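You operate a simulated robot arm through the tools that you are given. There is no shell and no other tool. Be economical: measure what you need, move in short steps, check, and stop when the job is done.

Carry out the task below with a simulated two-armed robot. There is one attempt and no reset: what you move stays moved.

JOB
Fetch the bobbin from the locked store and weigh it.
Fine: zero the empty scale before the bobbin goes on; leave it on the pan and the room door open. Set down upright: bobbin.

The check looks at the end state, three seconds after you hand in, the way a careful person would. Anything else that was tipped, shoved, dropped, spilled or broken makes it a failure.

ROBOT AND FRAMES
Two 6-joint arms with fingered hands on one trunk, on a base that drives. Base frame: it is fixed to the floor where the robot stands at the start and does not move with it; the origin is under the middle of the robot, x ahead of it, y to its left, z up; the surface under the hand at the start is at about z = 740. Lengths are in mm, angles in rad, forces in N, time in s.
The left shoulder is at the start at [93, 155, 1191], the right one opposite. With the tool pointing down near the work surface each hand reaches from about 440 to 720 mm from the robot's upright axis, wherever it stands, measured 20 degrees to its own side. Places, roughly: bobbin [750, -1250, 500]; core [-1500, -2000, 1250]; door lock [-2000, -1700, 1100]; room door [-1600, -1700, 1100]; scale button [600, 100, 800]; scale knob [600, -100, 800]; top of the scale pan [800, 0, 800]. Payload 4 kg a hand.
The TCP of each hand is the grasp point between the finger pads, 26 mm short of the fingertips. In the tool frame z runs along the fingers and y along their closing line. The gripper opens to 132 mm. The gripper's body begins 73 mm behind the TCP. The gripper is a hand of 3 fingers: y runs from the thumb to the fingers, the wrist lies at [0, 0, -224] in the tool frame, and closing takes about 1.5 s.
Orientation is that of the tool frame in the base frame, as [roll, pitch, yaw] about the fixed x, y, z axes, in that order (R = Rz(yaw) Ry(pitch) Rx(roll)). With the fingers straight down and closing along the base's y, the tool's x points along the base's -x, its y along +y and its z along -z.

CONTROLS
- The arms move only by the tool play_rows. It takes "left_motion", "right_motion" or both (then of equal length, played together; a hand with none holds still); each is a list of rows, each an object of numbers (a shift or turn left out is 0, a gripper value left out holds the last): "gripper": the finger opening in mm, from 0 to 132; "tx", "ty", "tz": the shift along the tool's x, y, z in mm; "rx", "ry", "rz": the turn, a rotation vector about the tool's x, y, z in rad. In form: [{"gripper": .., "tx": .., "ty": .., "tz": .., "rx": .., "ry": .., "rz": ..}, ...]. A call has 1 to 10 rows; each row shifts and turns the commanded pose from where the row before left it, along the tool's axes as they then stand. Each row takes 0.2 s and may step no farther than 50 mm and 0.15 rad from the row before; otherwise, or with a gripper value out of range, the whole call is refused. A pose out of reach is approached as far as the arm can. The call stops where the force on the tool passes 40 N (or 10 N more than at its start, if that is more) or the arm is blocked; 0.2 s more then pass. The fingers move at their own pace (about 153 mm/s each) and stop on an object; they squeeze with about 22 N. The grip force told is the motor's: it shows also when the fingers shut on nothing. Time passes only in rows, and 0.2 s behind the last, so rows that do not move let the fingers close. The reply holds the time, the measured pose of the TCP, the force on the tool along the base axes, the opening and the grip force, in the units named above and with some noise, with the torque about the TCP (base axes, N m) and any sound that the robot's microphone picked up.
- Cameras (640 x 400 px; columns grow to the right, rows downward): "scene" is now at [160.3, -4, 1496.3]; the picture's right is [-0.03, -1.00, 0.00], its down [-0.71, 0.02, -0.71] and it looks along [0.71, -0.02, -0.71] (base axes); focal length 283 px, centre (320, 200). "left" rides on the left gripper at [-61, 3, -92] in its tool frame; the picture's right is [-0.05, -1.00, 0.00], its down [0.83, -0.04, -0.55] and it looks along [0.55, -0.03, 0.83] (tool axes); focal length 230 px, centre (320, 200). "right" rides on the right gripper at [62, 3, -92] in its tool frame; the picture's right is [-0.05, 1.00, 0.00], its down [-0.83, -0.04, -0.56] and it looks along [-0.56, -0.03, 0.83] (tool axes); focal length 230 px, centre (320, 200). There is no depth. A picture from a camera that has moved, and an enlarged one, comes with that camera's place and axes in the base frame and with its lens.
- capture(camera): a new picture of that camera. No time passes.
- lift_body(by): slides the trunk up (or, below 0, down) by that many mm; the arms and the scene camera ride with it, the base frame stays. It gives what a move gives, with no picture.
- roll_base(legs): drives the robot by 1 to 6 legs, each [ahead, turn to the left] in mm and rad, along the robot's own axes; the way and the turn of a leg run together, so that a leg with both is an arc; at most 1500 mm and 3.142 rad a leg. The arms and the cameras ride along, it lands a little off, and it stops where it bumps. It gives what a move gives.
- hand_shape(shape, hand): the hand has 3 fingers and takes this shape, open, in about a second: jaw (thumb against the fingers, like two jaws); tri (thumb and two fingers); tip (a fingertip pinch); poke (one finger out to press); point (the index stretched); flat (the hand flat); cup (the hand cupped); fist (a fist). The gripper value then closes the fingers along that shape, each until it touches; the sizes above hold for jaw. It gives what a move gives, with no picture.
- turn_head(pan, tilt): turns the head with the scene camera to pan (to the left, within 1.501 rad either way) and tilt (down, from -0.506 to 1.204), counted from straight ahead of the robot. It gives what a move gives.
- close_up(camera, box): a new picture of the part [left, top, right, bottom] of that camera's present view, enlarged. No time passes.
- hand_in(): hands the job in; it is judged then, once.

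Work in short steps. Places have to be worked out from the pictures, the camera data and where the tool is seen: move nearer, look again, correct. Check each grasp and each placing, and mend what went wrong. You have 120 turns and 92 pictures in all, those below and enlarged ones among them. Open the grippers and draw the arms clear of the work before you hand the job in, unless the task says otherwise; then end with one line.

The tools are called after "Request:" as a command line: name --argument value ..., lists and objects as JSON in quotes. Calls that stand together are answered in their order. play_rows: Moves the arms, as the interface text tells. Its arguments: {"type":"object","properties":{"left_motion":{"type":"array","items":{"type":"object","properties":{"gripper":{"type":"number"},"tx":{"type":"number"},"ty":{"type":"number"},"tz":{"type":"number"},"rx":{"type":"number"},"ry":{"type":"number"},"rz":{"type":"number"}}}},"right_motion":{"type":"array","items":{"type":"object","properties":{"gripper":{"type":"number"},"tx":{"type":"number"},"ty":{"type":"number"},"tz":{"type":"number"},"rx":{"type":"number"},"ry":{"type":"number"},"rz":{"type":"number"}}}}},"required":[]} The other tools are called the same way: lift_body (by) slides the trunk up or down; hand_shape (shape, hand) gives the hand a shape; roll_base (legs) drives the base; turn_head (pan, tilt) turns the head that bears the scene camera; capture (camera) takes a picture; close_up (camera, box) takes an enlarged picture of a part of a camera's view; hand_in () hands the job in.

At the start:

```text
t: 0.0
left_tool_pos: [401.6, 201.6, 1060.7]
left_tcp_rot: [-3.141, -0.021, -3.139]
left_wrist_force: [0.3, 0.3, 0.1]
left_ft_torque: [0.04, -0.01, -0.01]
left_finger_gap: 131.9
left_gripper_force: 0.0
left_shape: jaw
right_tool_pos: [592.3, -201.1, 1093.7]
right_tcp_rot: [-3.14, -0.001, -3.14]
right_wrist_force: [-0.3, 0.1, -0.3]
right_ft_torque: [0.01, 0.04, 0.03]
right_finger_gap: 131.7
right_gripper_force: 0.0
right_shape: jaw
trunk travel left (down, up): [-725.0, 115.0]
robot x, y, heading: [-1.3, 0.3, 0.001]
head pan, tilt: [-0.033, 0.766]
```

scene: 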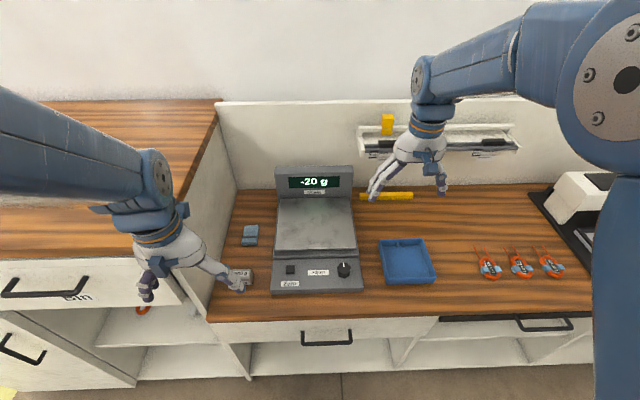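
right: 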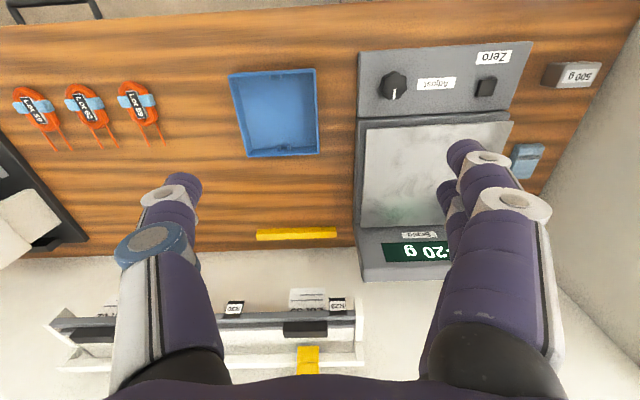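
left: 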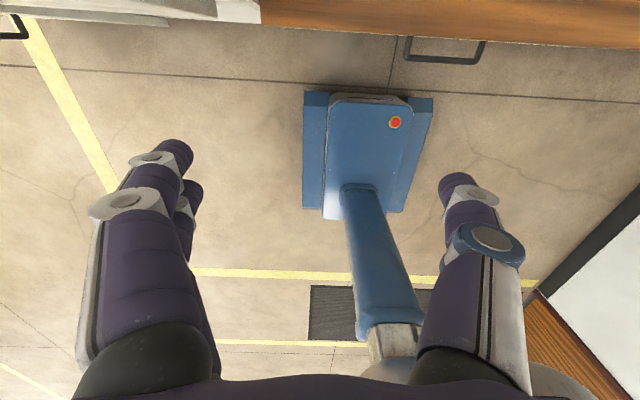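

The scale reads -20 g while empty, and there are three tagged keys or tags on the bench. I'll zoom in to read the labels.

Request:
close_up --camera "scene" --box '[220, 160, 400, 300]'

Request:
close_up --camera "right" --box '[0, 60, 180, 180]'

Request:
close_up --camera "right" --box '[40, 270, 380, 400]'

```text
2.86 times, centred on (310, 230) of scene
camera zoom: at [160.3, -4.0, 1496.3], right [-0.03, -1.0, 0.0], down [-0.71, 0.02, -0.71], along [0.71, -0.02, -0.71], focal length 810 px, centre (349, 114)
```

zoom: 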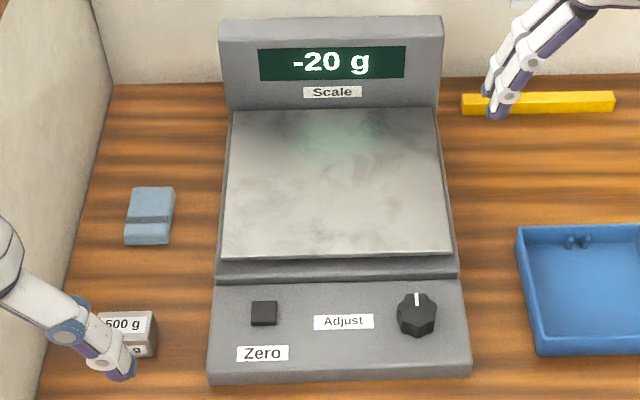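

```text
3.33 times, centred on (90, 120) of right
camera zoom: at [531.3, -196.5, 1185.5], right [0.05, 1.0, 0.0], down [0.83, -0.04, 0.55], along [0.55, -0.03, -0.83], focal length 767 px, centre (1087, 467)
```

zoom: 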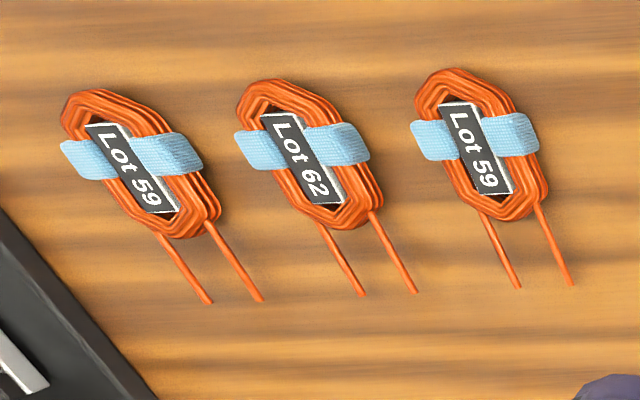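

```text
1.88 times, centred on (210, 335) of right
camera zoom: at [531.3, -196.5, 1185.5], right [0.05, 1.0, 0.0], down [0.83, -0.04, 0.55], along [0.55, -0.03, -0.83], focal length 433 px, centre (527, -54)
```

zoom: 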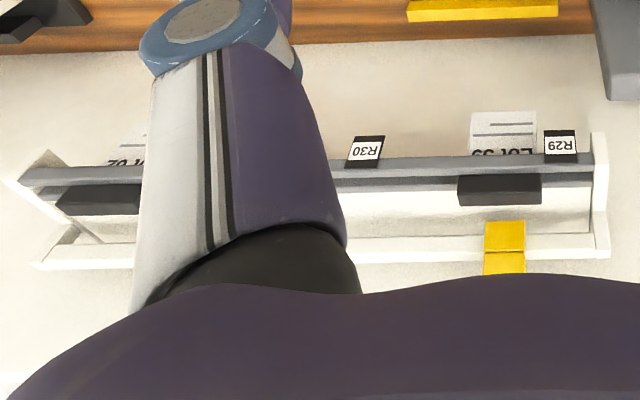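

The coils and racks look like distractors. I'll look right, toward the bobbin's place.

Request:
turn_head --pan -1.05 --tilt 0.55

Request:
capture --camera "scene"

Request:
turn_head --pan -1.5 --tilt 0.4

Request:
capture --camera "scene"

```text
t: 1.3
left_tool_pos: [374.4, 204.4, 1046.3]
left_tcp_rot: [3.14, -0.078, -3.137]
left_wrist_force: [0.0, 0.4, -0.3]
left_ft_torque: [-0.02, 0.04, 0.0]
left_finger_gap: 132.0
left_gripper_force: 0.1
left_shape: jaw
right_tool_pos: [573.1, -200.9, 1104.7]
right_tcp_rot: [-3.14, 0.018, -3.141]
right_wrist_force: [0.0, -0.5, -0.1]
right_ft_torque: [0.01, 0.02, 0.03]
right_finger_gap: 131.9
right_gripper_force: 0.1
right_shape: jaw
trunk travel left (down, up): [-725.0, 115.0]
robot x, y, heading: [1.1, -1.5, 0.0]
head pan, tilt: [-1.051, 0.55]
```

```text
85 pictures are left
camera scene: at [123.4, -79.2, 1515.6], right [-0.87, -0.5, 0.02], down [-0.28, 0.45, -0.85], along [0.41, -0.74, -0.53], focal length 283 px, centre (320, 200)
```

scene: 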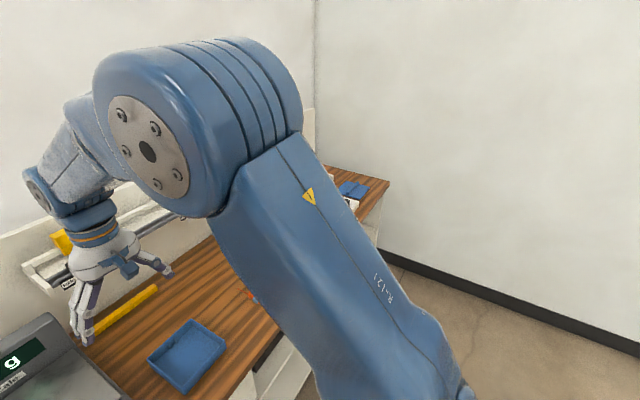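

```text
t: 2.2
left_tool_pos: [373.5, 203.6, 1047.4]
left_tcp_rot: [-3.14, -0.077, -3.137]
left_wrist_force: [-1.2, -0.8, 0.1]
left_ft_torque: [-0.03, 0.02, -0.04]
left_finger_gap: 131.9
left_gripper_force: 0.0
left_shape: jaw
right_tool_pos: [573.1, -201.1, 1104.4]
right_tcp_rot: [-3.139, 0.017, 3.141]
right_wrist_force: [-0.2, 0.3, -0.9]
right_ft_torque: [0.02, -0.02, 0.01]
right_finger_gap: 131.8
right_gripper_force: 0.1
right_shape: jaw
trunk travel left (down, up): [-725.0, 115.0]
robot x, y, heading: [0.3, 1.3, -0.003]
head pan, tilt: [-1.499, 0.4]
```

```text
84 pictures are left
camera scene: at [85.4, -93.7, 1530.1], right [-1.0, -0.07, 0.02], down [-0.05, 0.39, -0.92], along [0.06, -0.92, -0.39], focal length 283 px, centre (320, 200)
```

scene: 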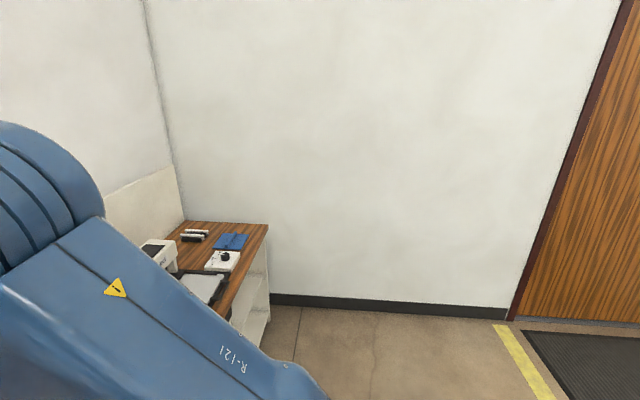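

The door is on the right-hand wall at about y=-1700. I'll turn the robot to the right for a better view.

Request:
roll_base --legs '[[-150, 0], [0, -1.57]]'

Request:
turn_head --pan 0.6 --tilt 0.5

Request:
capture --camera "scene"

Request:
turn_head --pan -0.7 --tilt 0.3

Request:
capture --camera "scene"

```text
t: 7.6
left_tool_pos: [64.8, -383.6, 1052.0]
left_tcp_rot: [-3.139, -0.051, 1.597]
left_wrist_force: [-0.5, 0.5, 0.2]
left_ft_torque: [-0.02, 0.01, -0.02]
left_finger_gap: 131.9
left_gripper_force: 0.1
left_shape: jaw
right_tool_pos: [-336.7, -576.9, 1103.8]
right_tcp_rot: [-3.141, 0.016, 1.593]
right_wrist_force: [0.2, 0.2, 1.1]
right_ft_torque: [0.01, 0.01, -0.03]
right_finger_gap: 131.7
right_gripper_force: 0.0
right_shape: jaw
trunk travel left (down, up): [-725.0, 115.0]
robot x, y, heading: [-135.2, -0.0, -1.547]
head pan, tilt: [-1.499, 0.4]
```

```text
t: 9.6
left_tool_pos: [65.7, -354.8, 1038.4]
left_tcp_rot: [-3.141, -0.107, 1.599]
left_wrist_force: [-0.9, 0.1, 0.4]
left_ft_torque: [0.02, 0.08, 0.05]
left_finger_gap: 131.9
left_gripper_force: 0.0
left_shape: jaw
right_tool_pos: [-338.4, -558.8, 1114.7]
right_tcp_rot: [-3.14, 0.035, 1.593]
right_wrist_force: [0.0, -0.1, -0.4]
right_ft_torque: [-0.02, 0.01, 0.02]
right_finger_gap: 131.9
right_gripper_force: 0.2
right_shape: jaw
trunk travel left (down, up): [-725.0, 115.0]
robot x, y, heading: [-139.5, -3.0, -1.551]
head pan, tilt: [0.6, 0.499]
```

```text
83 pictures are left
camera scene: at [-83.0, -154.2, 1519.7], right [-0.81, -0.58, -0.01], down [-0.28, 0.41, -0.87], along [0.51, -0.71, -0.49], focal length 283 px, centre (320, 200)
```

scene: 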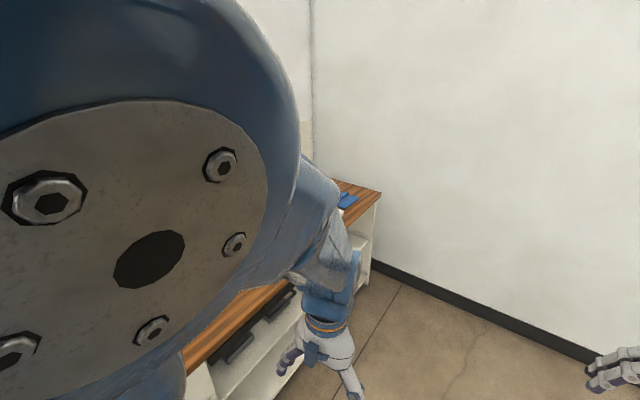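

```text
t: 11.1
left_tool_pos: [64.6, -354.3, 1038.4]
left_tcp_rot: [-3.139, -0.106, 1.598]
left_wrist_force: [0.3, 0.0, -0.4]
left_ft_torque: [0.02, 0.0, 0.0]
left_finger_gap: 131.8
left_gripper_force: 0.1
left_shape: jaw
right_tool_pos: [-338.3, -558.7, 1113.9]
right_tcp_rot: [-3.139, 0.036, 1.593]
right_wrist_force: [0.1, 0.7, 0.4]
right_ft_torque: [-0.01, 0.02, -0.02]
right_finger_gap: 131.7
right_gripper_force: 0.1
right_shape: jaw
trunk travel left (down, up): [-725.0, 115.0]
robot x, y, heading: [-136.3, 1.8, -1.549]
head pan, tilt: [-0.7, 0.3]
```

```text
82 pictures are left
camera scene: at [-194.5, -153.4, 1538.2], right [-0.78, 0.63, 0.01], down [0.19, 0.25, -0.95], along [-0.6, -0.74, -0.31], focal length 283 px, centre (320, 200)
```

scene: 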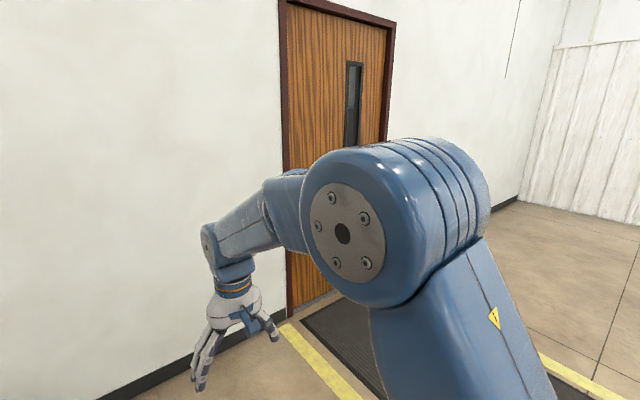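

The arms block the view. I'll drive along y and turn to face the right end of the bench where the store should be.

Request:
roll_base --legs '[[900, 0], [0, 1.55], [-500, 0]]'

Request:
turn_head --pan -0.15 --tilt 0.6

Request:
capture --camera "scene"

```text
t: 20.4
left_tool_pos: [195.3, -697.3, 1024.7]
left_tcp_rot: [3.138, -0.161, -3.137]
left_wrist_force: [-0.1, 0.1, -0.5]
left_ft_torque: [0.01, 0.01, 0.01]
left_finger_gap: 132.1
left_gripper_force: 0.0
left_shape: jaw
right_tool_pos: [387.1, -1107.7, 1125.2]
right_tcp_rot: [3.141, 0.059, 3.14]
right_wrist_force: [0.0, -0.4, -1.1]
right_ft_torque: [0.01, 0.03, 0.01]
right_finger_gap: 132.1
right_gripper_force: 0.0
right_shape: jaw
trunk travel left (down, up): [-725.0, 115.0]
robot x, y, heading: [-141.0, -900.7, -0.015]
head pan, tilt: [-0.7, 0.3]
stopped in leg 3: the robot was blocked; the commanded pose is now the measured one
```

```text
t: 21.4
left_tool_pos: [188.1, -694.6, 1025.0]
left_tcp_rot: [-3.14, -0.159, -3.141]
left_wrist_force: [0.7, -0.4, -0.1]
left_ft_torque: [0.04, 0.03, -0.01]
left_finger_gap: 131.8
left_gripper_force: 0.0
left_shape: jaw
right_tool_pos: [380.2, -1104.9, 1130.7]
right_tcp_rot: [3.141, 0.068, 3.136]
right_wrist_force: [0.7, -0.4, 0.0]
right_ft_torque: [0.02, 0.0, -0.03]
right_finger_gap: 132.3
right_gripper_force: 0.0
right_shape: jaw
trunk travel left (down, up): [-725.0, 115.0]
robot x, y, heading: [-139.6, -901.0, -0.018]
head pan, tilt: [-0.15, 0.6]
```

```text
81 pictures are left
camera scene: at [24.5, -919.8, 1510.5], right [-0.17, -0.99, 0.0], down [-0.57, 0.1, -0.81], along [0.8, -0.14, -0.58], focal length 283 px, centre (320, 200)
```

scene: 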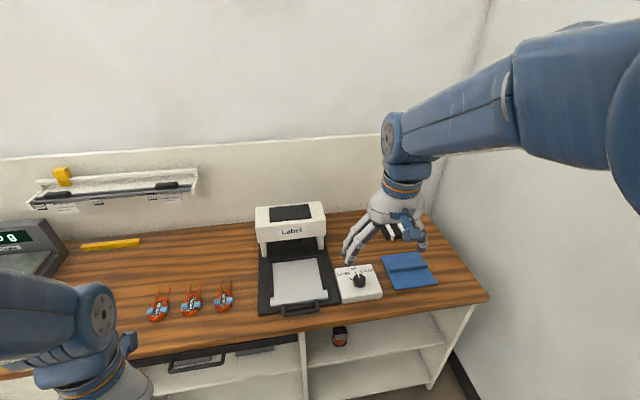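

I see something orange and black on the shelf under the bench, so I'll zoom in.

Request:
close_up --camera "scene" --box '[230, 190, 500, 400]'

Request:
capture --camera "left"

Request:
capture --camera "right"

```text
1.90 times, centred on (365, 295) of scene
camera zoom: at [24.5, -919.8, 1510.5], right [-0.17, -0.99, 0.0], down [-0.57, 0.1, -0.81], along [0.8, -0.14, -0.58], focal length 540 px, centre (234, 19)
```

zoom: 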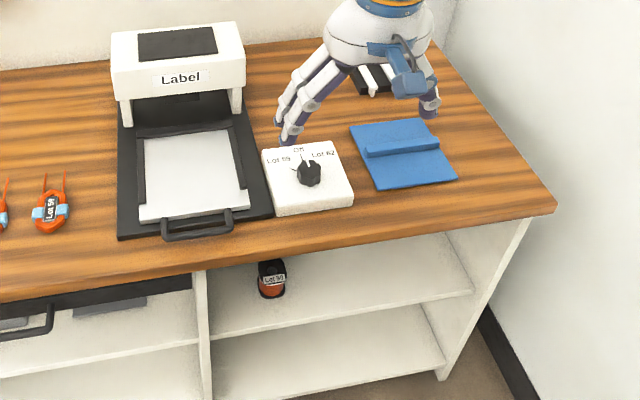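

```text
79 pictures are left
camera left: at [263.3, -691.3, 1104.9], right [0.05, -1.0, -0.01], down [-0.73, -0.04, 0.68], along [-0.68, -0.03, -0.73], focal length 230 px, centre (320, 200)
```

left: 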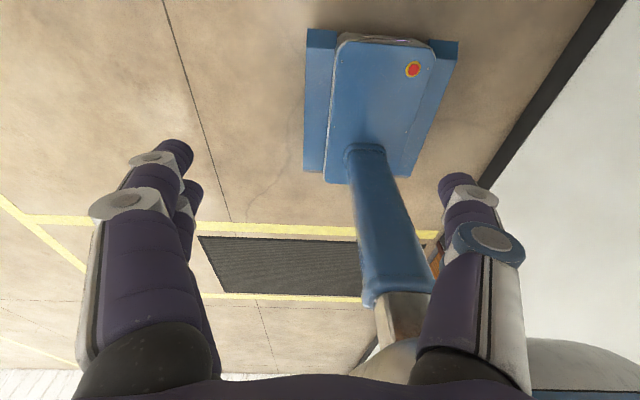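

```text
78 pictures are left
camera right: at [312.7, -1100.3, 1218.3], right [0.06, 1.0, 0.0], down [0.79, -0.05, 0.61], along [0.61, -0.03, -0.79], focal length 230 px, centre (320, 200)
```

right: 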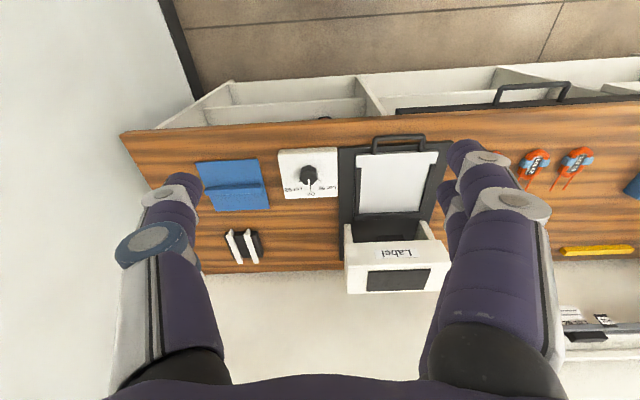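

There is an object on the under-bench shelf. I'll lower the trunk to look into the compartment properly.

Request:
lift_body --by -600

Request:
turn_head --pan -0.35 --tilt 0.45

Request:
capture --camera "scene"

```text
refused: -600 is not a number from -400 to 400
```

```text
t: 22.1
left_tool_pos: [189.7, -694.5, 1024.0]
left_tcp_rot: [-3.14, -0.159, -3.139]
left_wrist_force: [0.1, 0.3, 0.0]
left_ft_torque: [0.0, -0.02, 0.02]
left_finger_gap: 131.9
left_gripper_force: 0.1
left_shape: jaw
right_tool_pos: [379.7, -1104.2, 1130.0]
right_tcp_rot: [3.14, 0.066, 3.137]
right_wrist_force: [0.5, 0.4, -0.2]
right_ft_torque: [0.02, 0.01, 0.0]
right_finger_gap: 132.0
right_gripper_force: 0.1
right_shape: jaw
trunk travel left (down, up): [-725.0, 115.0]
robot x, y, heading: [-138.2, -901.8, -0.013]
head pan, tilt: [-0.351, 0.45]
```

```text
77 pictures are left
camera scene: at [24.8, -937.2, 1523.8], right [-0.36, -0.93, 0.01], down [-0.42, 0.16, -0.89], along [0.83, -0.32, -0.45], focal length 283 px, centre (320, 200)
```

scene: 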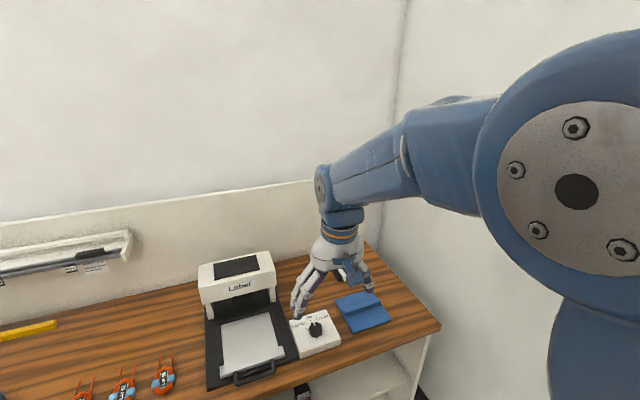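

Lowering in smaller steps; the hands are behind the bench's front edge (x≈485).

Request:
lift_body --by -400

Request:
lift_body --by -200

Request:
turn_head --pan -0.1 --tilt 0.55

Request:
capture --camera "scene"

```text
t: 25.9
left_tool_pos: [191.0, -694.3, 628.9]
left_tcp_rot: [-3.141, -0.141, -3.139]
left_wrist_force: [-0.1, -0.1, -0.3]
left_ft_torque: [-0.01, -0.01, -0.01]
left_finger_gap: 131.9
left_gripper_force: 0.1
left_shape: jaw
right_tool_pos: [379.7, -1104.9, 730.5]
right_tcp_rot: [-3.141, 0.066, 3.136]
right_wrist_force: [-0.6, -0.9, -0.4]
right_ft_torque: [0.02, -0.03, -0.02]
right_finger_gap: 131.8
right_gripper_force: 0.1
right_shape: jaw
trunk travel left (down, up): [-325.0, 515.0]
robot x, y, heading: [-141.6, -903.5, -0.017]
head pan, tilt: [-0.351, 0.45]
```

```text
t: 28.1
left_tool_pos: [192.2, -694.4, 432.2]
left_tcp_rot: [-3.139, -0.132, -3.138]
left_wrist_force: [1.1, 0.3, -0.2]
left_ft_torque: [0.04, 0.01, 0.01]
left_finger_gap: 132.0
left_gripper_force: 0.1
left_shape: jaw
right_tool_pos: [379.6, -1102.7, 531.2]
right_tcp_rot: [3.142, 0.068, 3.139]
right_wrist_force: [0.2, 0.0, 0.5]
right_ft_torque: [-0.01, 0.01, -0.02]
right_finger_gap: 132.1
right_gripper_force: 0.0
right_shape: jaw
trunk travel left (down, up): [-125.0, 715.0]
robot x, y, heading: [-138.4, -905.7, -0.02]
head pan, tilt: [-0.351, 0.45]
```

```text
t: 28.9
left_tool_pos: [192.4, -695.3, 431.6]
left_tcp_rot: [-3.14, -0.132, -3.141]
left_wrist_force: [-0.3, -0.2, 0.6]
left_ft_torque: [-0.01, 0.03, 0.01]
left_finger_gap: 132.3
left_gripper_force: 0.0
left_shape: jaw
right_tool_pos: [380.4, -1103.4, 531.5]
right_tcp_rot: [3.14, 0.067, 3.138]
right_wrist_force: [0.1, -0.6, -0.8]
right_ft_torque: [0.0, -0.02, 0.01]
right_finger_gap: 132.2
right_gripper_force: 0.1
right_shape: jaw
trunk travel left (down, up): [-125.0, 715.0]
robot x, y, heading: [-139.8, -901.6, -0.018]
head pan, tilt: [-0.099, 0.55]
```

```text
76 pictures are left
camera scene: at [15.9, -914.4, 915.0], right [-0.12, -0.99, 0.0], down [-0.53, 0.06, -0.84], along [0.84, -0.1, -0.54], focal length 283 px, centre (320, 200)
```

scene: 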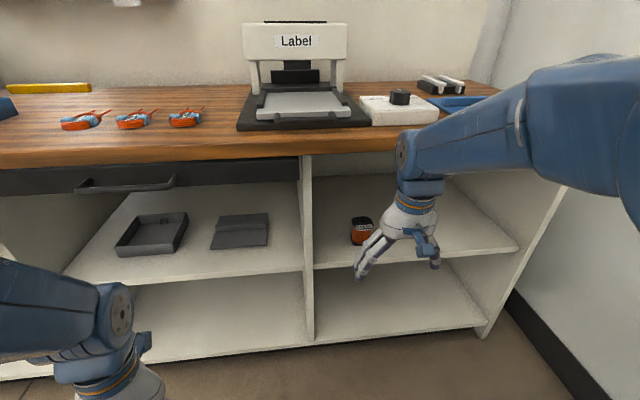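

Request:
close_up --camera "scene" --box '[320, 190, 400, 260]'

```text
5.71 times, centred on (360, 225) of scene
camera zoom: at [15.9, -914.4, 915.0], right [-0.12, -0.99, 0.0], down [-0.53, 0.06, -0.84], along [0.84, -0.1, -0.54], focal length 1620 px, centre (91, 57)
```

zoom: 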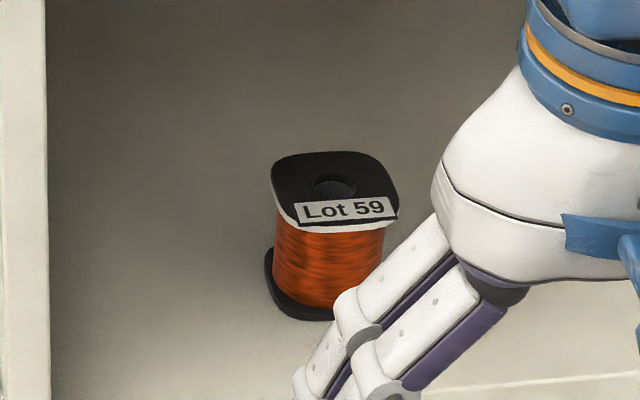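

The bobbin "Lot 59" sits on an open shelf, but the job says "locked store". Before I pick, I must inspect the room door. I'll raise the trunk and look around behind.

Request:
lift_body --by 400

Request:
lift_body --by 200

Request:
roll_base --legs '[[0, -1.5]]'

Request:
turn_head --pan -1.2 --tilt 0.35

Request:
capture --camera "scene"

```text
t: 32.7
left_tool_pos: [189.6, -694.0, 827.5]
left_tcp_rot: [-3.14, -0.15, -3.14]
left_wrist_force: [0.9, 0.2, 0.5]
left_ft_torque: [0.01, 0.0, 0.0]
left_finger_gap: 132.1
left_gripper_force: 0.1
left_shape: jaw
right_tool_pos: [379.6, -1104.6, 930.4]
right_tcp_rot: [3.141, 0.066, 3.136]
right_wrist_force: [0.2, 0.2, 0.0]
right_ft_torque: [-0.01, -0.02, 0.0]
right_finger_gap: 132.2
right_gripper_force: 0.0
right_shape: jaw
trunk travel left (down, up): [-525.0, 315.0]
robot x, y, heading: [-141.7, -900.5, -0.019]
head pan, tilt: [-0.099, 0.55]
```

```text
t: 34.9
left_tool_pos: [189.4, -693.7, 1025.3]
left_tcp_rot: [-3.14, -0.159, -3.139]
left_wrist_force: [-0.4, -0.3, -0.2]
left_ft_torque: [-0.02, -0.06, 0.02]
left_finger_gap: 132.0
left_gripper_force: 0.1
left_shape: jaw
right_tool_pos: [380.7, -1103.9, 1130.0]
right_tcp_rot: [-3.141, 0.065, 3.135]
right_wrist_force: [0.9, 0.4, 0.7]
right_ft_torque: [0.0, 0.01, 0.03]
right_finger_gap: 131.8
right_gripper_force: 0.0
right_shape: jaw
trunk travel left (down, up): [-725.0, 115.0]
robot x, y, heading: [-137.8, -901.5, -0.015]
head pan, tilt: [-0.099, 0.55]
```

```text
t: 38.8
left_tool_pos: [115.5, -1161.0, 1011.1]
left_tcp_rot: [-3.135, -0.213, 1.728]
left_wrist_force: [0.1, -0.3, -0.6]
left_ft_torque: [-0.04, 0.0, 0.0]
left_finger_gap: 132.1
left_gripper_force: 0.1
left_shape: jaw
right_tool_pos: [-267.3, -1409.6, 1144.4]
right_tcp_rot: [-3.139, 0.095, 1.718]
right_wrist_force: [-0.4, 0.0, 0.2]
right_ft_torque: [0.01, -0.04, -0.01]
right_finger_gap: 131.8
right_gripper_force: 0.0
right_shape: jaw
trunk travel left (down, up): [-725.0, 115.0]
robot x, y, heading: [-126.3, -905.7, -1.433]
head pan, tilt: [-0.099, 0.55]
stopped in leg 1: the robot was blocked; the commanded pose is now the measured one
```

```text
t: 40.1
left_tool_pos: [115.8, -1162.9, 1011.6]
left_tcp_rot: [-3.133, -0.207, 1.727]
left_wrist_force: [-0.1, 0.9, -0.8]
left_ft_torque: [-0.04, 0.0, -0.02]
left_finger_gap: 131.8
left_gripper_force: 0.0
left_shape: jaw
right_tool_pos: [-266.8, -1410.4, 1145.4]
right_tcp_rot: [-3.141, 0.097, 1.718]
right_wrist_force: [0.9, -0.2, -0.4]
right_ft_torque: [-0.04, 0.01, -0.01]
right_finger_gap: 131.8
right_gripper_force: 0.0
right_shape: jaw
trunk travel left (down, up): [-725.0, 115.0]
robot x, y, heading: [-129.1, -903.1, -1.435]
head pan, tilt: [-1.201, 0.351]
```

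```text
74 pictures are left
camera scene: at [-201.1, -1027.3, 1534.2], right [-0.48, 0.87, 0.02], down [0.3, 0.18, -0.94], along [-0.82, -0.45, -0.35], focal length 283 px, centre (320, 200)
```

scene: 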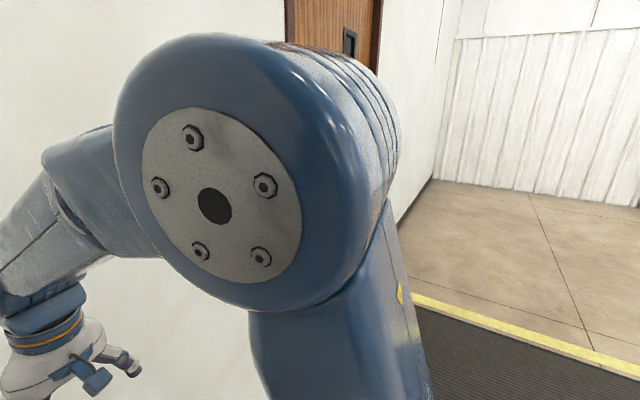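

The wall is at y≈-1680 and the door spans x≈-1120 to -2180. I'm not clear what blocked the turn, so I'll try turning a little more to see.

Request:
roll_base --legs '[[0, -0.5]]'

Request:
turn_head --pan 0.0 --tilt 0.9

Request:
capture --camera "scene"

```text
t: 42.1
left_tool_pos: [-41.2, -1260.1, 1012.2]
left_tcp_rot: [-3.132, -0.178, 1.232]
left_wrist_force: [0.3, -0.6, 0.2]
left_ft_torque: [0.04, 0.05, 0.01]
left_finger_gap: 132.1
left_gripper_force: 0.1
left_shape: jaw
right_tool_pos: [-491.7, -1284.3, 1146.8]
right_tcp_rot: [-3.139, 0.097, 1.22]
right_wrist_force: [0.5, 0.3, -0.1]
right_ft_torque: [0.0, 0.01, -0.01]
right_finger_gap: 132.0
right_gripper_force: 0.0
right_shape: jaw
trunk travel left (down, up): [-725.0, 115.0]
robot x, y, heading: [-125.4, -902.7, -1.936]
head pan, tilt: [-1.201, 0.351]
```

```text
t: 43.5
left_tool_pos: [-34.4, -1244.4, 1008.6]
left_tcp_rot: [-3.131, -0.206, 1.228]
left_wrist_force: [-0.1, 0.0, -0.6]
left_ft_torque: [-0.02, -0.03, 0.0]
left_finger_gap: 131.9
left_gripper_force: 0.1
left_shape: jaw
right_tool_pos: [-484.1, -1260.4, 1125.5]
right_tcp_rot: [-3.141, 0.039, 1.22]
right_wrist_force: [-0.1, 0.7, -0.5]
right_ft_torque: [0.01, 0.02, 0.01]
right_finger_gap: 132.1
right_gripper_force: 0.0
right_shape: jaw
trunk travel left (down, up): [-725.0, 115.0]
robot x, y, heading: [-125.0, -901.5, -1.935]
head pan, tilt: [0.0, 0.901]
```

```text
73 pictures are left
camera scene: at [-181.9, -1048.7, 1485.9], right [-0.93, 0.35, 0.0], down [0.28, 0.74, -0.61], along [-0.22, -0.57, -0.8], focal length 283 px, centre (320, 200)
```

scene: 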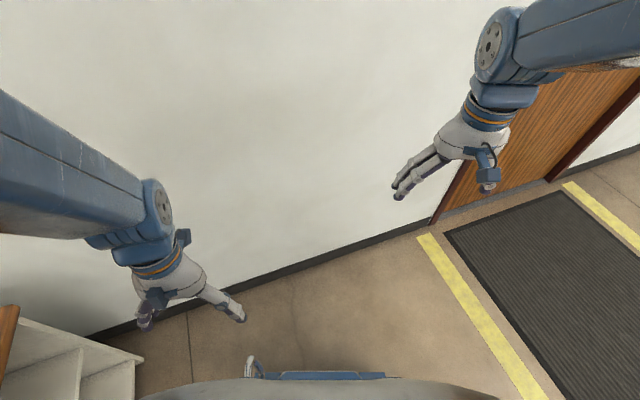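

The floor is clear. I'll turn to face -x and drive along the door wall, then look at the door.

Request:
roll_base --legs '[[0, -1.2], [1400, 0], [0, 1.2]]'

Request:
turn_head --pan 0.1 --tilt 0.3

Request:
capture --camera "scene"

```text
t: 47.1
left_tool_pos: [-424.6, -1113.1, 1004.2]
left_tcp_rot: [-3.116, -0.143, -0.012]
left_wrist_force: [-0.2, 0.4, 0.2]
left_ft_torque: [0.03, 0.0, -0.01]
left_finger_gap: 132.0
left_gripper_force: 0.0
left_shape: jaw
right_tool_pos: [-548.5, -697.3, 1096.5]
right_tcp_rot: [3.14, -0.064, 0.015]
right_wrist_force: [-0.3, 0.9, -0.1]
right_ft_torque: [0.03, -0.02, 0.0]
right_finger_gap: 132.0
right_gripper_force: 0.1
right_shape: jaw
trunk travel left (down, up): [-725.0, 115.0]
robot x, y, heading: [-128.8, -909.8, -3.138]
head pan, tilt: [0.0, 0.901]
stopped in leg 1: the robot was blocked; the commanded pose is now the measured one
```

```text
t: 48.1
left_tool_pos: [-425.1, -1114.9, 1003.6]
left_tcp_rot: [-3.117, -0.144, -0.01]
left_wrist_force: [0.7, 0.4, 0.3]
left_ft_torque: [-0.02, 0.0, 0.03]
left_finger_gap: 131.8
left_gripper_force: 0.0
left_shape: jaw
right_tool_pos: [-550.1, -698.7, 1097.8]
right_tcp_rot: [3.14, -0.064, 0.015]
right_wrist_force: [-0.4, -0.1, -0.6]
right_ft_torque: [0.0, 0.01, 0.01]
right_finger_gap: 132.0
right_gripper_force: 0.1
right_shape: jaw
trunk travel left (down, up): [-725.0, 115.0]
robot x, y, heading: [-128.6, -916.1, -3.134]
head pan, tilt: [0.099, 0.3]
```

```text
72 pictures are left
camera scene: at [-300.8, -923.9, 1537.7], right [-0.11, 0.99, 0.0], down [0.31, 0.03, -0.95], along [-0.94, -0.1, -0.31], focal length 283 px, centre (320, 200)
```

scene: 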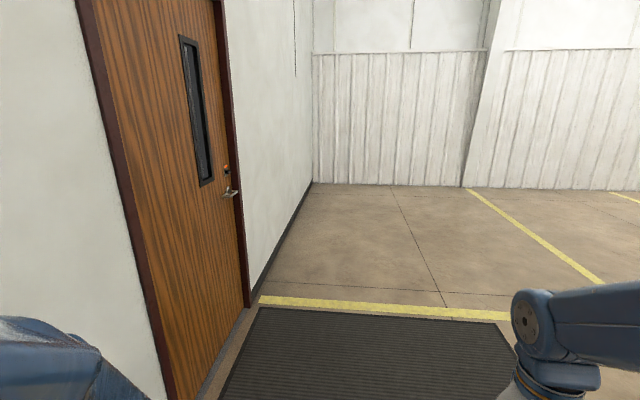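

Facing -x with a clear view of the door, lever and deadbolt. I'll drive forward and turn to face it.

Request:
roll_base --legs '[[1350, 0]]'

Request:
roll_base --legs '[[0, 1.2]]'

Request:
turn_head --pan 0.0 --tilt 0.3

Request:
capture --camera "scene"

```text
t: 54.8
left_tool_pos: [-1762.6, -1129.5, 1004.0]
left_tcp_rot: [-3.117, -0.145, -0.004]
left_wrist_force: [0.1, -0.2, -0.5]
left_ft_torque: [0.0, 0.0, -0.02]
left_finger_gap: 131.9
left_gripper_force: 0.0
left_shape: jaw
right_tool_pos: [-1889.0, -715.1, 1097.5]
right_tcp_rot: [3.141, -0.06, 0.021]
right_wrist_force: [-0.8, -0.2, 0.4]
right_ft_torque: [0.0, 0.01, -0.03]
right_finger_gap: 132.0
right_gripper_force: 0.0
right_shape: jaw
trunk travel left (down, up): [-725.0, 115.0]
robot x, y, heading: [-1462.7, -925.7, -3.122]
head pan, tilt: [0.099, 0.3]
```

```text
t: 57.6
left_tool_pos: [-1472.9, -1287.5, 1005.0]
left_tcp_rot: [-3.112, -0.14, 0.923]
left_wrist_force: [-0.9, 0.0, -1.6]
left_ft_torque: [0.03, 0.01, -0.01]
left_finger_gap: 132.2
left_gripper_force: 0.0
left_shape: jaw
right_tool_pos: [-1851.2, -1097.2, 1064.0]
right_tcp_rot: [-3.141, -0.195, 0.969]
right_wrist_force: [-0.3, 0.1, -0.1]
right_ft_torque: [-0.02, 0.06, 0.02]
right_finger_gap: 132.0
right_gripper_force: 0.0
right_shape: jaw
trunk travel left (down, up): [-725.0, 115.0]
robot x, y, heading: [-1471.1, -925.3, -2.175]
head pan, tilt: [0.099, 0.3]
stopped in leg 1: the robot was blocked; the commanded pose is now the measured one
```

```text
t: 58.3
left_tool_pos: [-1471.3, -1286.5, 1004.7]
left_tcp_rot: [-3.113, -0.144, 0.924]
left_wrist_force: [0.8, -0.2, -0.3]
left_ft_torque: [0.03, -0.03, 0.02]
left_finger_gap: 131.9
left_gripper_force: 0.1
left_shape: jaw
right_tool_pos: [-1851.3, -1099.7, 1065.2]
right_tcp_rot: [-3.141, -0.188, 0.969]
right_wrist_force: [0.6, 0.1, 0.5]
right_ft_torque: [0.0, 0.01, 0.01]
right_finger_gap: 132.2
right_gripper_force: 0.1
right_shape: jaw
trunk travel left (down, up): [-725.0, 115.0]
robot x, y, heading: [-1468.9, -921.9, -2.173]
head pan, tilt: [0.0, 0.3]
```

```text
71 pictures are left
camera scene: at [-1568.4, -1066.7, 1537.8], right [-0.82, 0.57, 0.0], down [0.18, 0.26, -0.95], along [-0.54, -0.78, -0.31], focal length 283 px, centre (320, 200)
```

scene: 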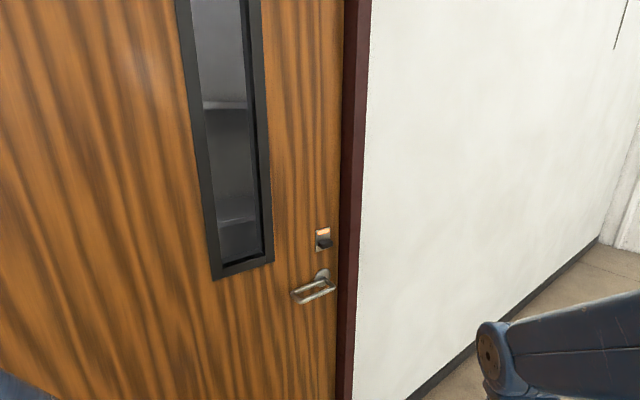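

I see a thumb-turn lock above a lever, with shelves visible through the window. Zooming in on both.

Request:
close_up --camera "scene" --box '[270, 210, 370, 310]'

Request:
close_up --camera "scene" --box '[170, 0, 290, 280]'

```text
4.00 times, centred on (320, 260) of scene
camera zoom: at [-1568.4, -1066.7, 1537.8], right [-0.82, 0.57, 0.0], down [0.18, 0.26, -0.95], along [-0.54, -0.78, -0.31], focal length 1134 px, centre (320, -40)
```

zoom: 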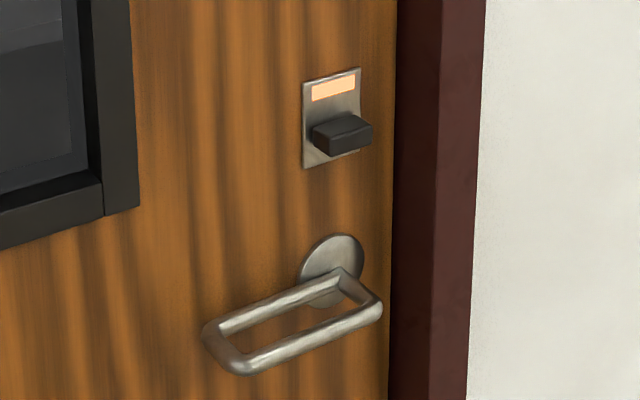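

```text
1.43 times, centred on (230, 140) of scene
camera zoom: at [-1568.4, -1066.7, 1537.8], right [-0.82, 0.57, 0.0], down [0.18, 0.26, -0.95], along [-0.54, -0.78, -0.31], focal length 405 px, centre (449, 286)
```

zoom: 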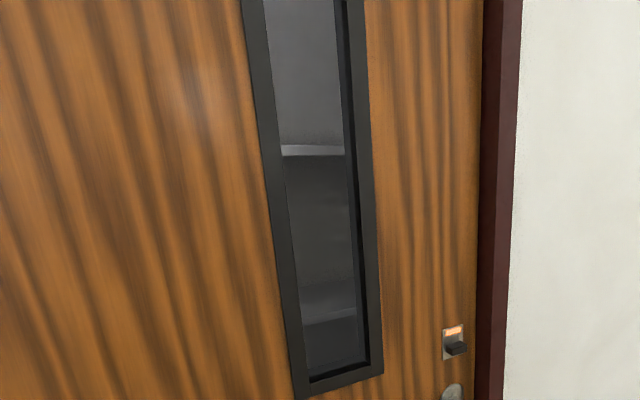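

The closet appears shallow, so the door likely opens toward me with hinges on the left (x≈-1150). I'll place the robot on the latch side (x≈-2200) and use the left arm for lock and lever.

Request:
roll_base --legs '[[0, -0.95]]'

Request:
roll_base --legs '[[730, 0]]'

Request:
roll_base --legs '[[0, 0.8]]'

Request:
roll_base --legs '[[0, 0.75]]'

Request:
turn_head --pan 0.25 --tilt 0.4

Request:
capture --camera "scene"

```text
t: 61.3
left_tool_pos: [-1761.0, -1139.4, 1004.5]
left_tcp_rot: [-3.114, -0.166, -0.008]
left_wrist_force: [0.1, -0.3, 0.7]
left_ft_torque: [0.02, -0.03, 0.0]
left_finger_gap: 132.3
left_gripper_force: 0.1
left_shape: jaw
right_tool_pos: [-1852.0, -720.7, 1072.0]
right_tcp_rot: [3.14, -0.164, 0.033]
right_wrist_force: [0.1, -0.3, 0.2]
right_ft_torque: [-0.04, 0.02, -0.04]
right_finger_gap: 131.8
right_gripper_force: 0.0
right_shape: jaw
trunk travel left (down, up): [-725.0, 115.0]
robot x, y, heading: [-1472.4, -925.0, -3.118]
head pan, tilt: [0.0, 0.3]
```

```text
t: 65.2
left_tool_pos: [-2488.2, -1165.0, 1004.2]
left_tcp_rot: [-3.111, -0.15, -0.01]
left_wrist_force: [-0.3, -0.6, -0.3]
left_ft_torque: [0.03, -0.03, 0.01]
left_finger_gap: 132.1
left_gripper_force: 0.1
left_shape: jaw
right_tool_pos: [-2555.0, -744.7, 1057.9]
right_tcp_rot: [3.138, -0.22, 0.045]
right_wrist_force: [-1.2, -0.3, -0.3]
right_ft_torque: [-0.01, 0.0, 0.01]
right_finger_gap: 131.9
right_gripper_force: 0.0
right_shape: jaw
trunk travel left (down, up): [-725.0, 115.0]
robot x, y, heading: [-2196.5, -952.3, -3.104]
head pan, tilt: [0.0, 0.3]
```

```text
t: 67.9
left_tool_pos: [-2250.5, -1306.7, 1006.0]
left_tcp_rot: [-3.113, -0.16, 0.778]
left_wrist_force: [0.1, -0.2, -0.5]
left_ft_torque: [0.01, -0.04, -0.01]
left_finger_gap: 131.9
left_gripper_force: 0.0
left_shape: jaw
right_tool_pos: [-2585.6, -1046.2, 1049.5]
right_tcp_rot: [3.139, -0.252, 0.834]
right_wrist_force: [0.2, -0.2, 0.1]
right_ft_torque: [-0.02, -0.02, 0.01]
right_finger_gap: 131.9
right_gripper_force: 0.0
right_shape: jaw
trunk travel left (down, up): [-725.0, 115.0]
robot x, y, heading: [-2204.2, -948.4, -2.313]
head pan, tilt: [0.0, 0.3]
```

```text
t: 70.4
left_tool_pos: [-1991.3, -1240.5, 1007.5]
left_tcp_rot: [-3.11, -0.165, 1.53]
left_wrist_force: [0.2, -0.2, 0.6]
left_ft_torque: [0.0, 0.02, -0.03]
left_finger_gap: 131.8
left_gripper_force: 0.0
left_shape: jaw
right_tool_pos: [-2415.2, -1264.8, 1043.0]
right_tcp_rot: [3.136, -0.278, 1.589]
right_wrist_force: [-0.3, 0.0, 0.4]
right_ft_torque: [0.01, -0.01, -0.04]
right_finger_gap: 132.0
right_gripper_force: 0.1
right_shape: jaw
trunk travel left (down, up): [-725.0, 115.0]
robot x, y, heading: [-2205.0, -946.9, -1.555]
head pan, tilt: [0.0, 0.3]
```

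```text
t: 71.2
left_tool_pos: [-1990.0, -1244.8, 1006.1]
left_tcp_rot: [-3.108, -0.151, 1.523]
left_wrist_force: [1.2, -0.4, -0.2]
left_ft_torque: [-0.01, 0.01, 0.04]
left_finger_gap: 132.1
left_gripper_force: 0.1
left_shape: jaw
right_tool_pos: [-2416.1, -1236.1, 1033.9]
right_tcp_rot: [3.138, -0.334, 1.586]
right_wrist_force: [0.5, 0.1, 0.0]
right_ft_torque: [0.01, 0.02, -0.01]
right_finger_gap: 131.9
right_gripper_force: 0.2
right_shape: jaw
trunk travel left (down, up): [-725.0, 115.0]
robot x, y, heading: [-2206.9, -949.3, -1.556]
head pan, tilt: [0.25, 0.4]
```

```text
68 pictures are left
camera scene: at [-2180.7, -1118.5, 1528.6], right [-0.97, -0.26, 0.0], down [-0.1, 0.39, -0.91], along [0.24, -0.88, -0.41], focal length 283 px, centre (320, 200)
```

scene: 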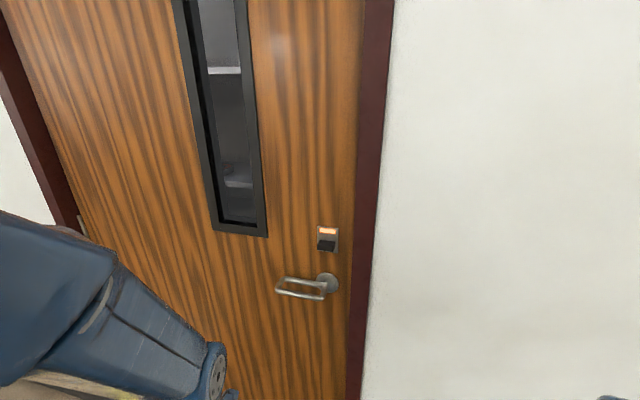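

The hinge knuckle at the left means it swings toward me. The lock knob is near (-2034,-1710,1133) and the lever pivot near (-2034,-1715,1005). I'll zoom for details before moving the left hand.

Request:
close_up --camera "scene" --box '[260, 215, 360, 315]'

Request:
play_rows --left_motion '[{"tx": 0, "tz": -20, "ry": -0.15}, {"tz": -20, "ry": -0.15}, {"tz": -20, "ry": -0.15}, {"tz": -20, "ry": -0.15}, {"tz": -20, "ry": -0.15}, {"tz": -20, "ry": -0.15}, {"tz": -20, "ry": -0.15}, {"tz": -20, "ry": -0.15}, {"tz": -20, "ry": -0.15}, {"ry": -0.07}]'

```text
4.00 times, centred on (310, 265) of scene
camera zoom: at [-2180.7, -1118.5, 1528.6], right [-0.97, -0.26, 0.0], down [-0.1, 0.39, -0.91], along [0.24, -0.88, -0.41], focal length 1134 px, centre (360, -60)
```

zoom: 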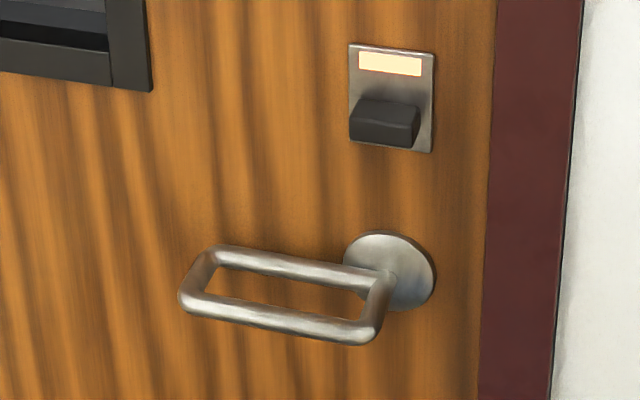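

```text
t: 73.4
left_tool_pos: [-1967.7, -1484.7, 1106.6]
left_tcp_rot: [3.11, 1.146, 1.531]
left_wrist_force: [-0.6, 0.0, 0.6]
left_ft_torque: [-0.01, -0.01, 0.05]
left_finger_gap: 131.9
left_gripper_force: 0.0
left_shape: jaw
left hand out of reach, approached as far as the arm can: row 1, 2, 3, 4, 5, 6, 7, 8, 9, 10
right_tool_pos: [-2416.7, -1237.4, 1032.4]
right_tcp_rot: [3.136, -0.334, 1.589]
right_wrist_force: [-0.3, 0.4, 0.5]
right_ft_torque: [0.01, 0.01, 0.03]
right_finger_gap: 131.9
right_gripper_force: 0.1
right_shape: jaw
trunk travel left (down, up): [-725.0, 115.0]
robot x, y, heading: [-2206.3, -951.2, -1.549]
head pan, tilt: [0.25, 0.4]
```

The knob is a ~42 mm horizontal bar with an orange window above it, and the lever is a loop pointing to the hinge. I'll finish levelling the left hand toward -y.

Request:
play_rows --left_motion '[{"ry": -0.15}, {"ry": -0.15}, {"ry": -0.12}, {"tx": -20}, {}]'

```text
t: 74.6
left_tool_pos: [-1967.4, -1494.8, 1123.0]
left_tcp_rot: [1.951, 1.558, 0.368]
left_wrist_force: [0.5, 0.2, 0.3]
left_ft_torque: [-0.02, 0.01, -0.03]
left_finger_gap: 131.9
left_gripper_force: 0.1
left_shape: jaw
left hand out of reach, approached as far as the arm can: row 1
right_tool_pos: [-2416.7, -1237.6, 1033.0]
right_tcp_rot: [3.136, -0.334, 1.588]
right_wrist_force: [0.1, 0.7, -1.2]
right_ft_torque: [0.03, -0.03, -0.01]
right_finger_gap: 131.9
right_gripper_force: 0.0
right_shape: jaw
trunk travel left (down, up): [-725.0, 115.0]
robot x, y, heading: [-2207.4, -949.1, -1.559]
head pan, tilt: [0.25, 0.4]
```

Now pointing at the door. I'll look with the hand camera.

Request:
capture --camera "left"

```text
66 pictures are left
camera left: at [-1964.2, -1402.9, 1183.6], right [-1.0, 0.01, 0.04], down [-0.03, 0.56, -0.83], along [-0.03, -0.83, -0.56], focal length 230 px, centre (320, 200)
```

left: 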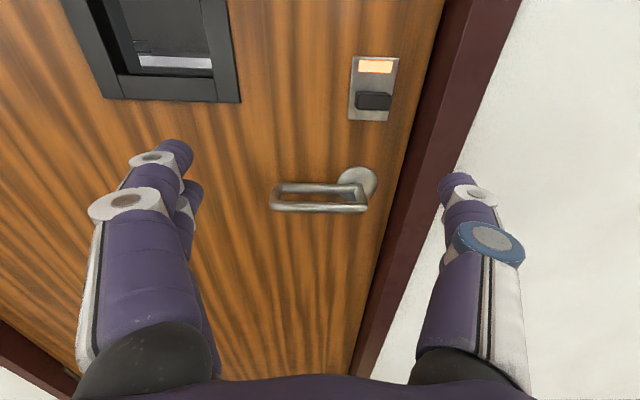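

The knob is at about (-2033,-1695,1131). I'll roll the hand 90° so it closes vertically, and align laterally.

Request:
play_rows --left_motion '[{"ty": -33, "tx": -8, "gripper": 70}, {"ty": -33}, {"rz": 0.15}, {"rz": 0.15}, {"rz": 0.15}, {"rz": 0.15}, {"rz": 0.15}, {"rz": 0.15}, {"rz": 0.15}, {"rz": 0.15}]'

Request:
play_rows --left_motion '[{"rz": 0.15}, {"rz": 0.15}, {"rz": 0.07}, {}]'

Request:
capture --camera "left"

```text
t: 76.8
left_tool_pos: [-1993.9, -1497.3, 1132.8]
left_tcp_rot: [1.582, 0.461, 0.041]
left_wrist_force: [0.0, 0.3, 0.4]
left_ft_torque: [0.01, -0.04, 0.01]
left_finger_gap: 70.7
left_gripper_force: 0.0
left_shape: jaw
left hand out of reach, approached as far as the arm can: row 1, 2
right_tool_pos: [-2417.0, -1236.4, 1032.9]
right_tcp_rot: [3.137, -0.334, 1.588]
right_wrist_force: [0.4, 0.1, -0.2]
right_ft_torque: [0.02, 0.01, -0.03]
right_finger_gap: 131.8
right_gripper_force: 0.1
right_shape: jaw
trunk travel left (down, up): [-725.0, 115.0]
robot x, y, heading: [-2208.6, -950.2, -1.558]
head pan, tilt: [0.25, 0.4]
```

```text
t: 77.8
left_tool_pos: [-1994.1, -1497.4, 1131.6]
left_tcp_rot: [1.582, 0.093, 0.035]
left_wrist_force: [-0.5, -0.1, -0.3]
left_ft_torque: [0.0, -0.02, -0.02]
left_finger_gap: 70.4
left_gripper_force: 0.2
left_shape: jaw
right_tool_pos: [-2416.5, -1236.2, 1032.8]
right_tcp_rot: [3.135, -0.333, 1.588]
right_wrist_force: [-0.3, -0.4, 0.3]
right_ft_torque: [0.01, -0.02, 0.01]
right_finger_gap: 132.3
right_gripper_force: 0.1
right_shape: jaw
trunk travel left (down, up): [-725.0, 115.0]
robot x, y, heading: [-2207.6, -946.6, -1.554]
head pan, tilt: [0.25, 0.4]
```

```text
65 pictures are left
camera left: at [-2058.4, -1407.0, 1139.6], right [-0.14, 0.01, -0.99], down [0.8, 0.59, -0.11], along [0.58, -0.81, -0.09], focal length 230 px, centre (320, 200)
```

left: 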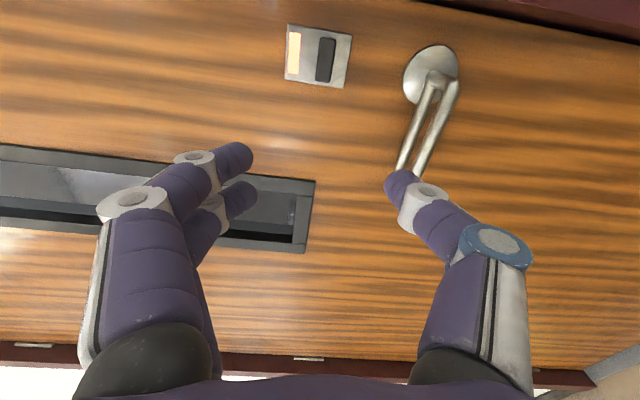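

Consistent estimate (-2035, ·, 1129). I'll align in x, finish the roll, and approach in steps.

Request:
play_rows --left_motion '[{"rz": 0.09}, {"tx": -40}, {"tz": 40}, {"tz": 40}, {"tz": 40}, {"tz": 20}, {}]'

Request:
capture --camera "left"

```text
t: 79.4
left_tool_pos: [-2022.5, -1640.5, 1112.9]
left_tcp_rot: [1.6, -0.1, -0.018]
left_wrist_force: [0.6, 0.3, -0.1]
left_ft_torque: [-0.03, 0.02, -0.02]
left_finger_gap: 70.4
left_gripper_force: 0.0
left_shape: jaw
left hand out of reach, approached as far as the arm can: row 2
right_tool_pos: [-2414.1, -1236.5, 1033.7]
right_tcp_rot: [3.137, -0.333, 1.587]
right_wrist_force: [1.1, -0.7, -0.2]
right_ft_torque: [-0.01, -0.03, 0.01]
right_finger_gap: 132.1
right_gripper_force: 0.2
right_shape: jaw
trunk travel left (down, up): [-725.0, 115.0]
robot x, y, heading: [-2206.0, -951.9, -1.557]
head pan, tilt: [0.25, 0.4]
```

```text
64 pictures are left
camera left: at [-2083.1, -1546.6, 1111.2], right [0.05, 0.03, -1.0], down [0.84, 0.54, 0.06], along [0.54, -0.84, 0.0], focal length 230 px, centre (320, 200)
```

left: 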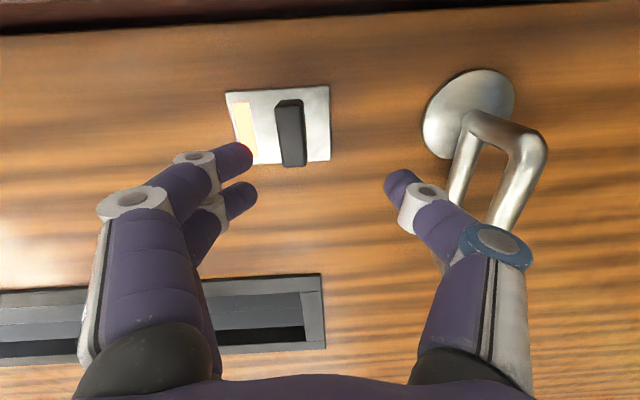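

Knob at about (-2040, -1700, 1128). Correcting by x -18, z +15, levelling, then advancing until the tips flank it.

Request:
play_rows --left_motion '[{"rz": -0.1}, {"tx": -17, "ty": 15}, {"tz": 20}, {"tz": 15}, {}]'

Request:
capture --camera "left"

```text
t: 80.6
left_tool_pos: [-2041.2, -1674.1, 1127.4]
left_tcp_rot: [1.599, 0.0, -0.015]
left_wrist_force: [0.0, 0.5, -0.3]
left_ft_torque: [0.03, -0.02, 0.04]
left_finger_gap: 70.1
left_gripper_force: 0.2
left_shape: jaw
right_tool_pos: [-2417.2, -1236.4, 1032.9]
right_tcp_rot: [3.135, -0.332, 1.588]
right_wrist_force: [-0.1, -0.1, 0.1]
right_ft_torque: [-0.02, -0.01, 0.02]
right_finger_gap: 131.7
right_gripper_force: 0.0
right_shape: jaw
trunk travel left (down, up): [-725.0, 115.0]
robot x, y, heading: [-2204.9, -953.4, -1.559]
head pan, tilt: [0.25, 0.4]
```

```text
63 pictures are left
camera left: at [-2101.5, -1581.5, 1131.6], right [-0.05, 0.03, -1.0], down [0.84, 0.54, -0.03], along [0.54, -0.84, -0.05], focal length 230 px, centre (320, 200)
```

left: 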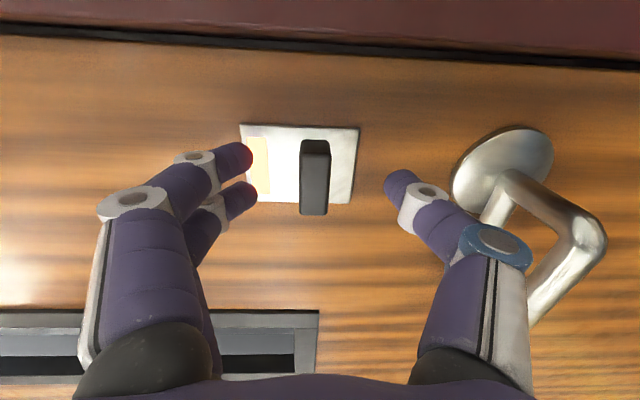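

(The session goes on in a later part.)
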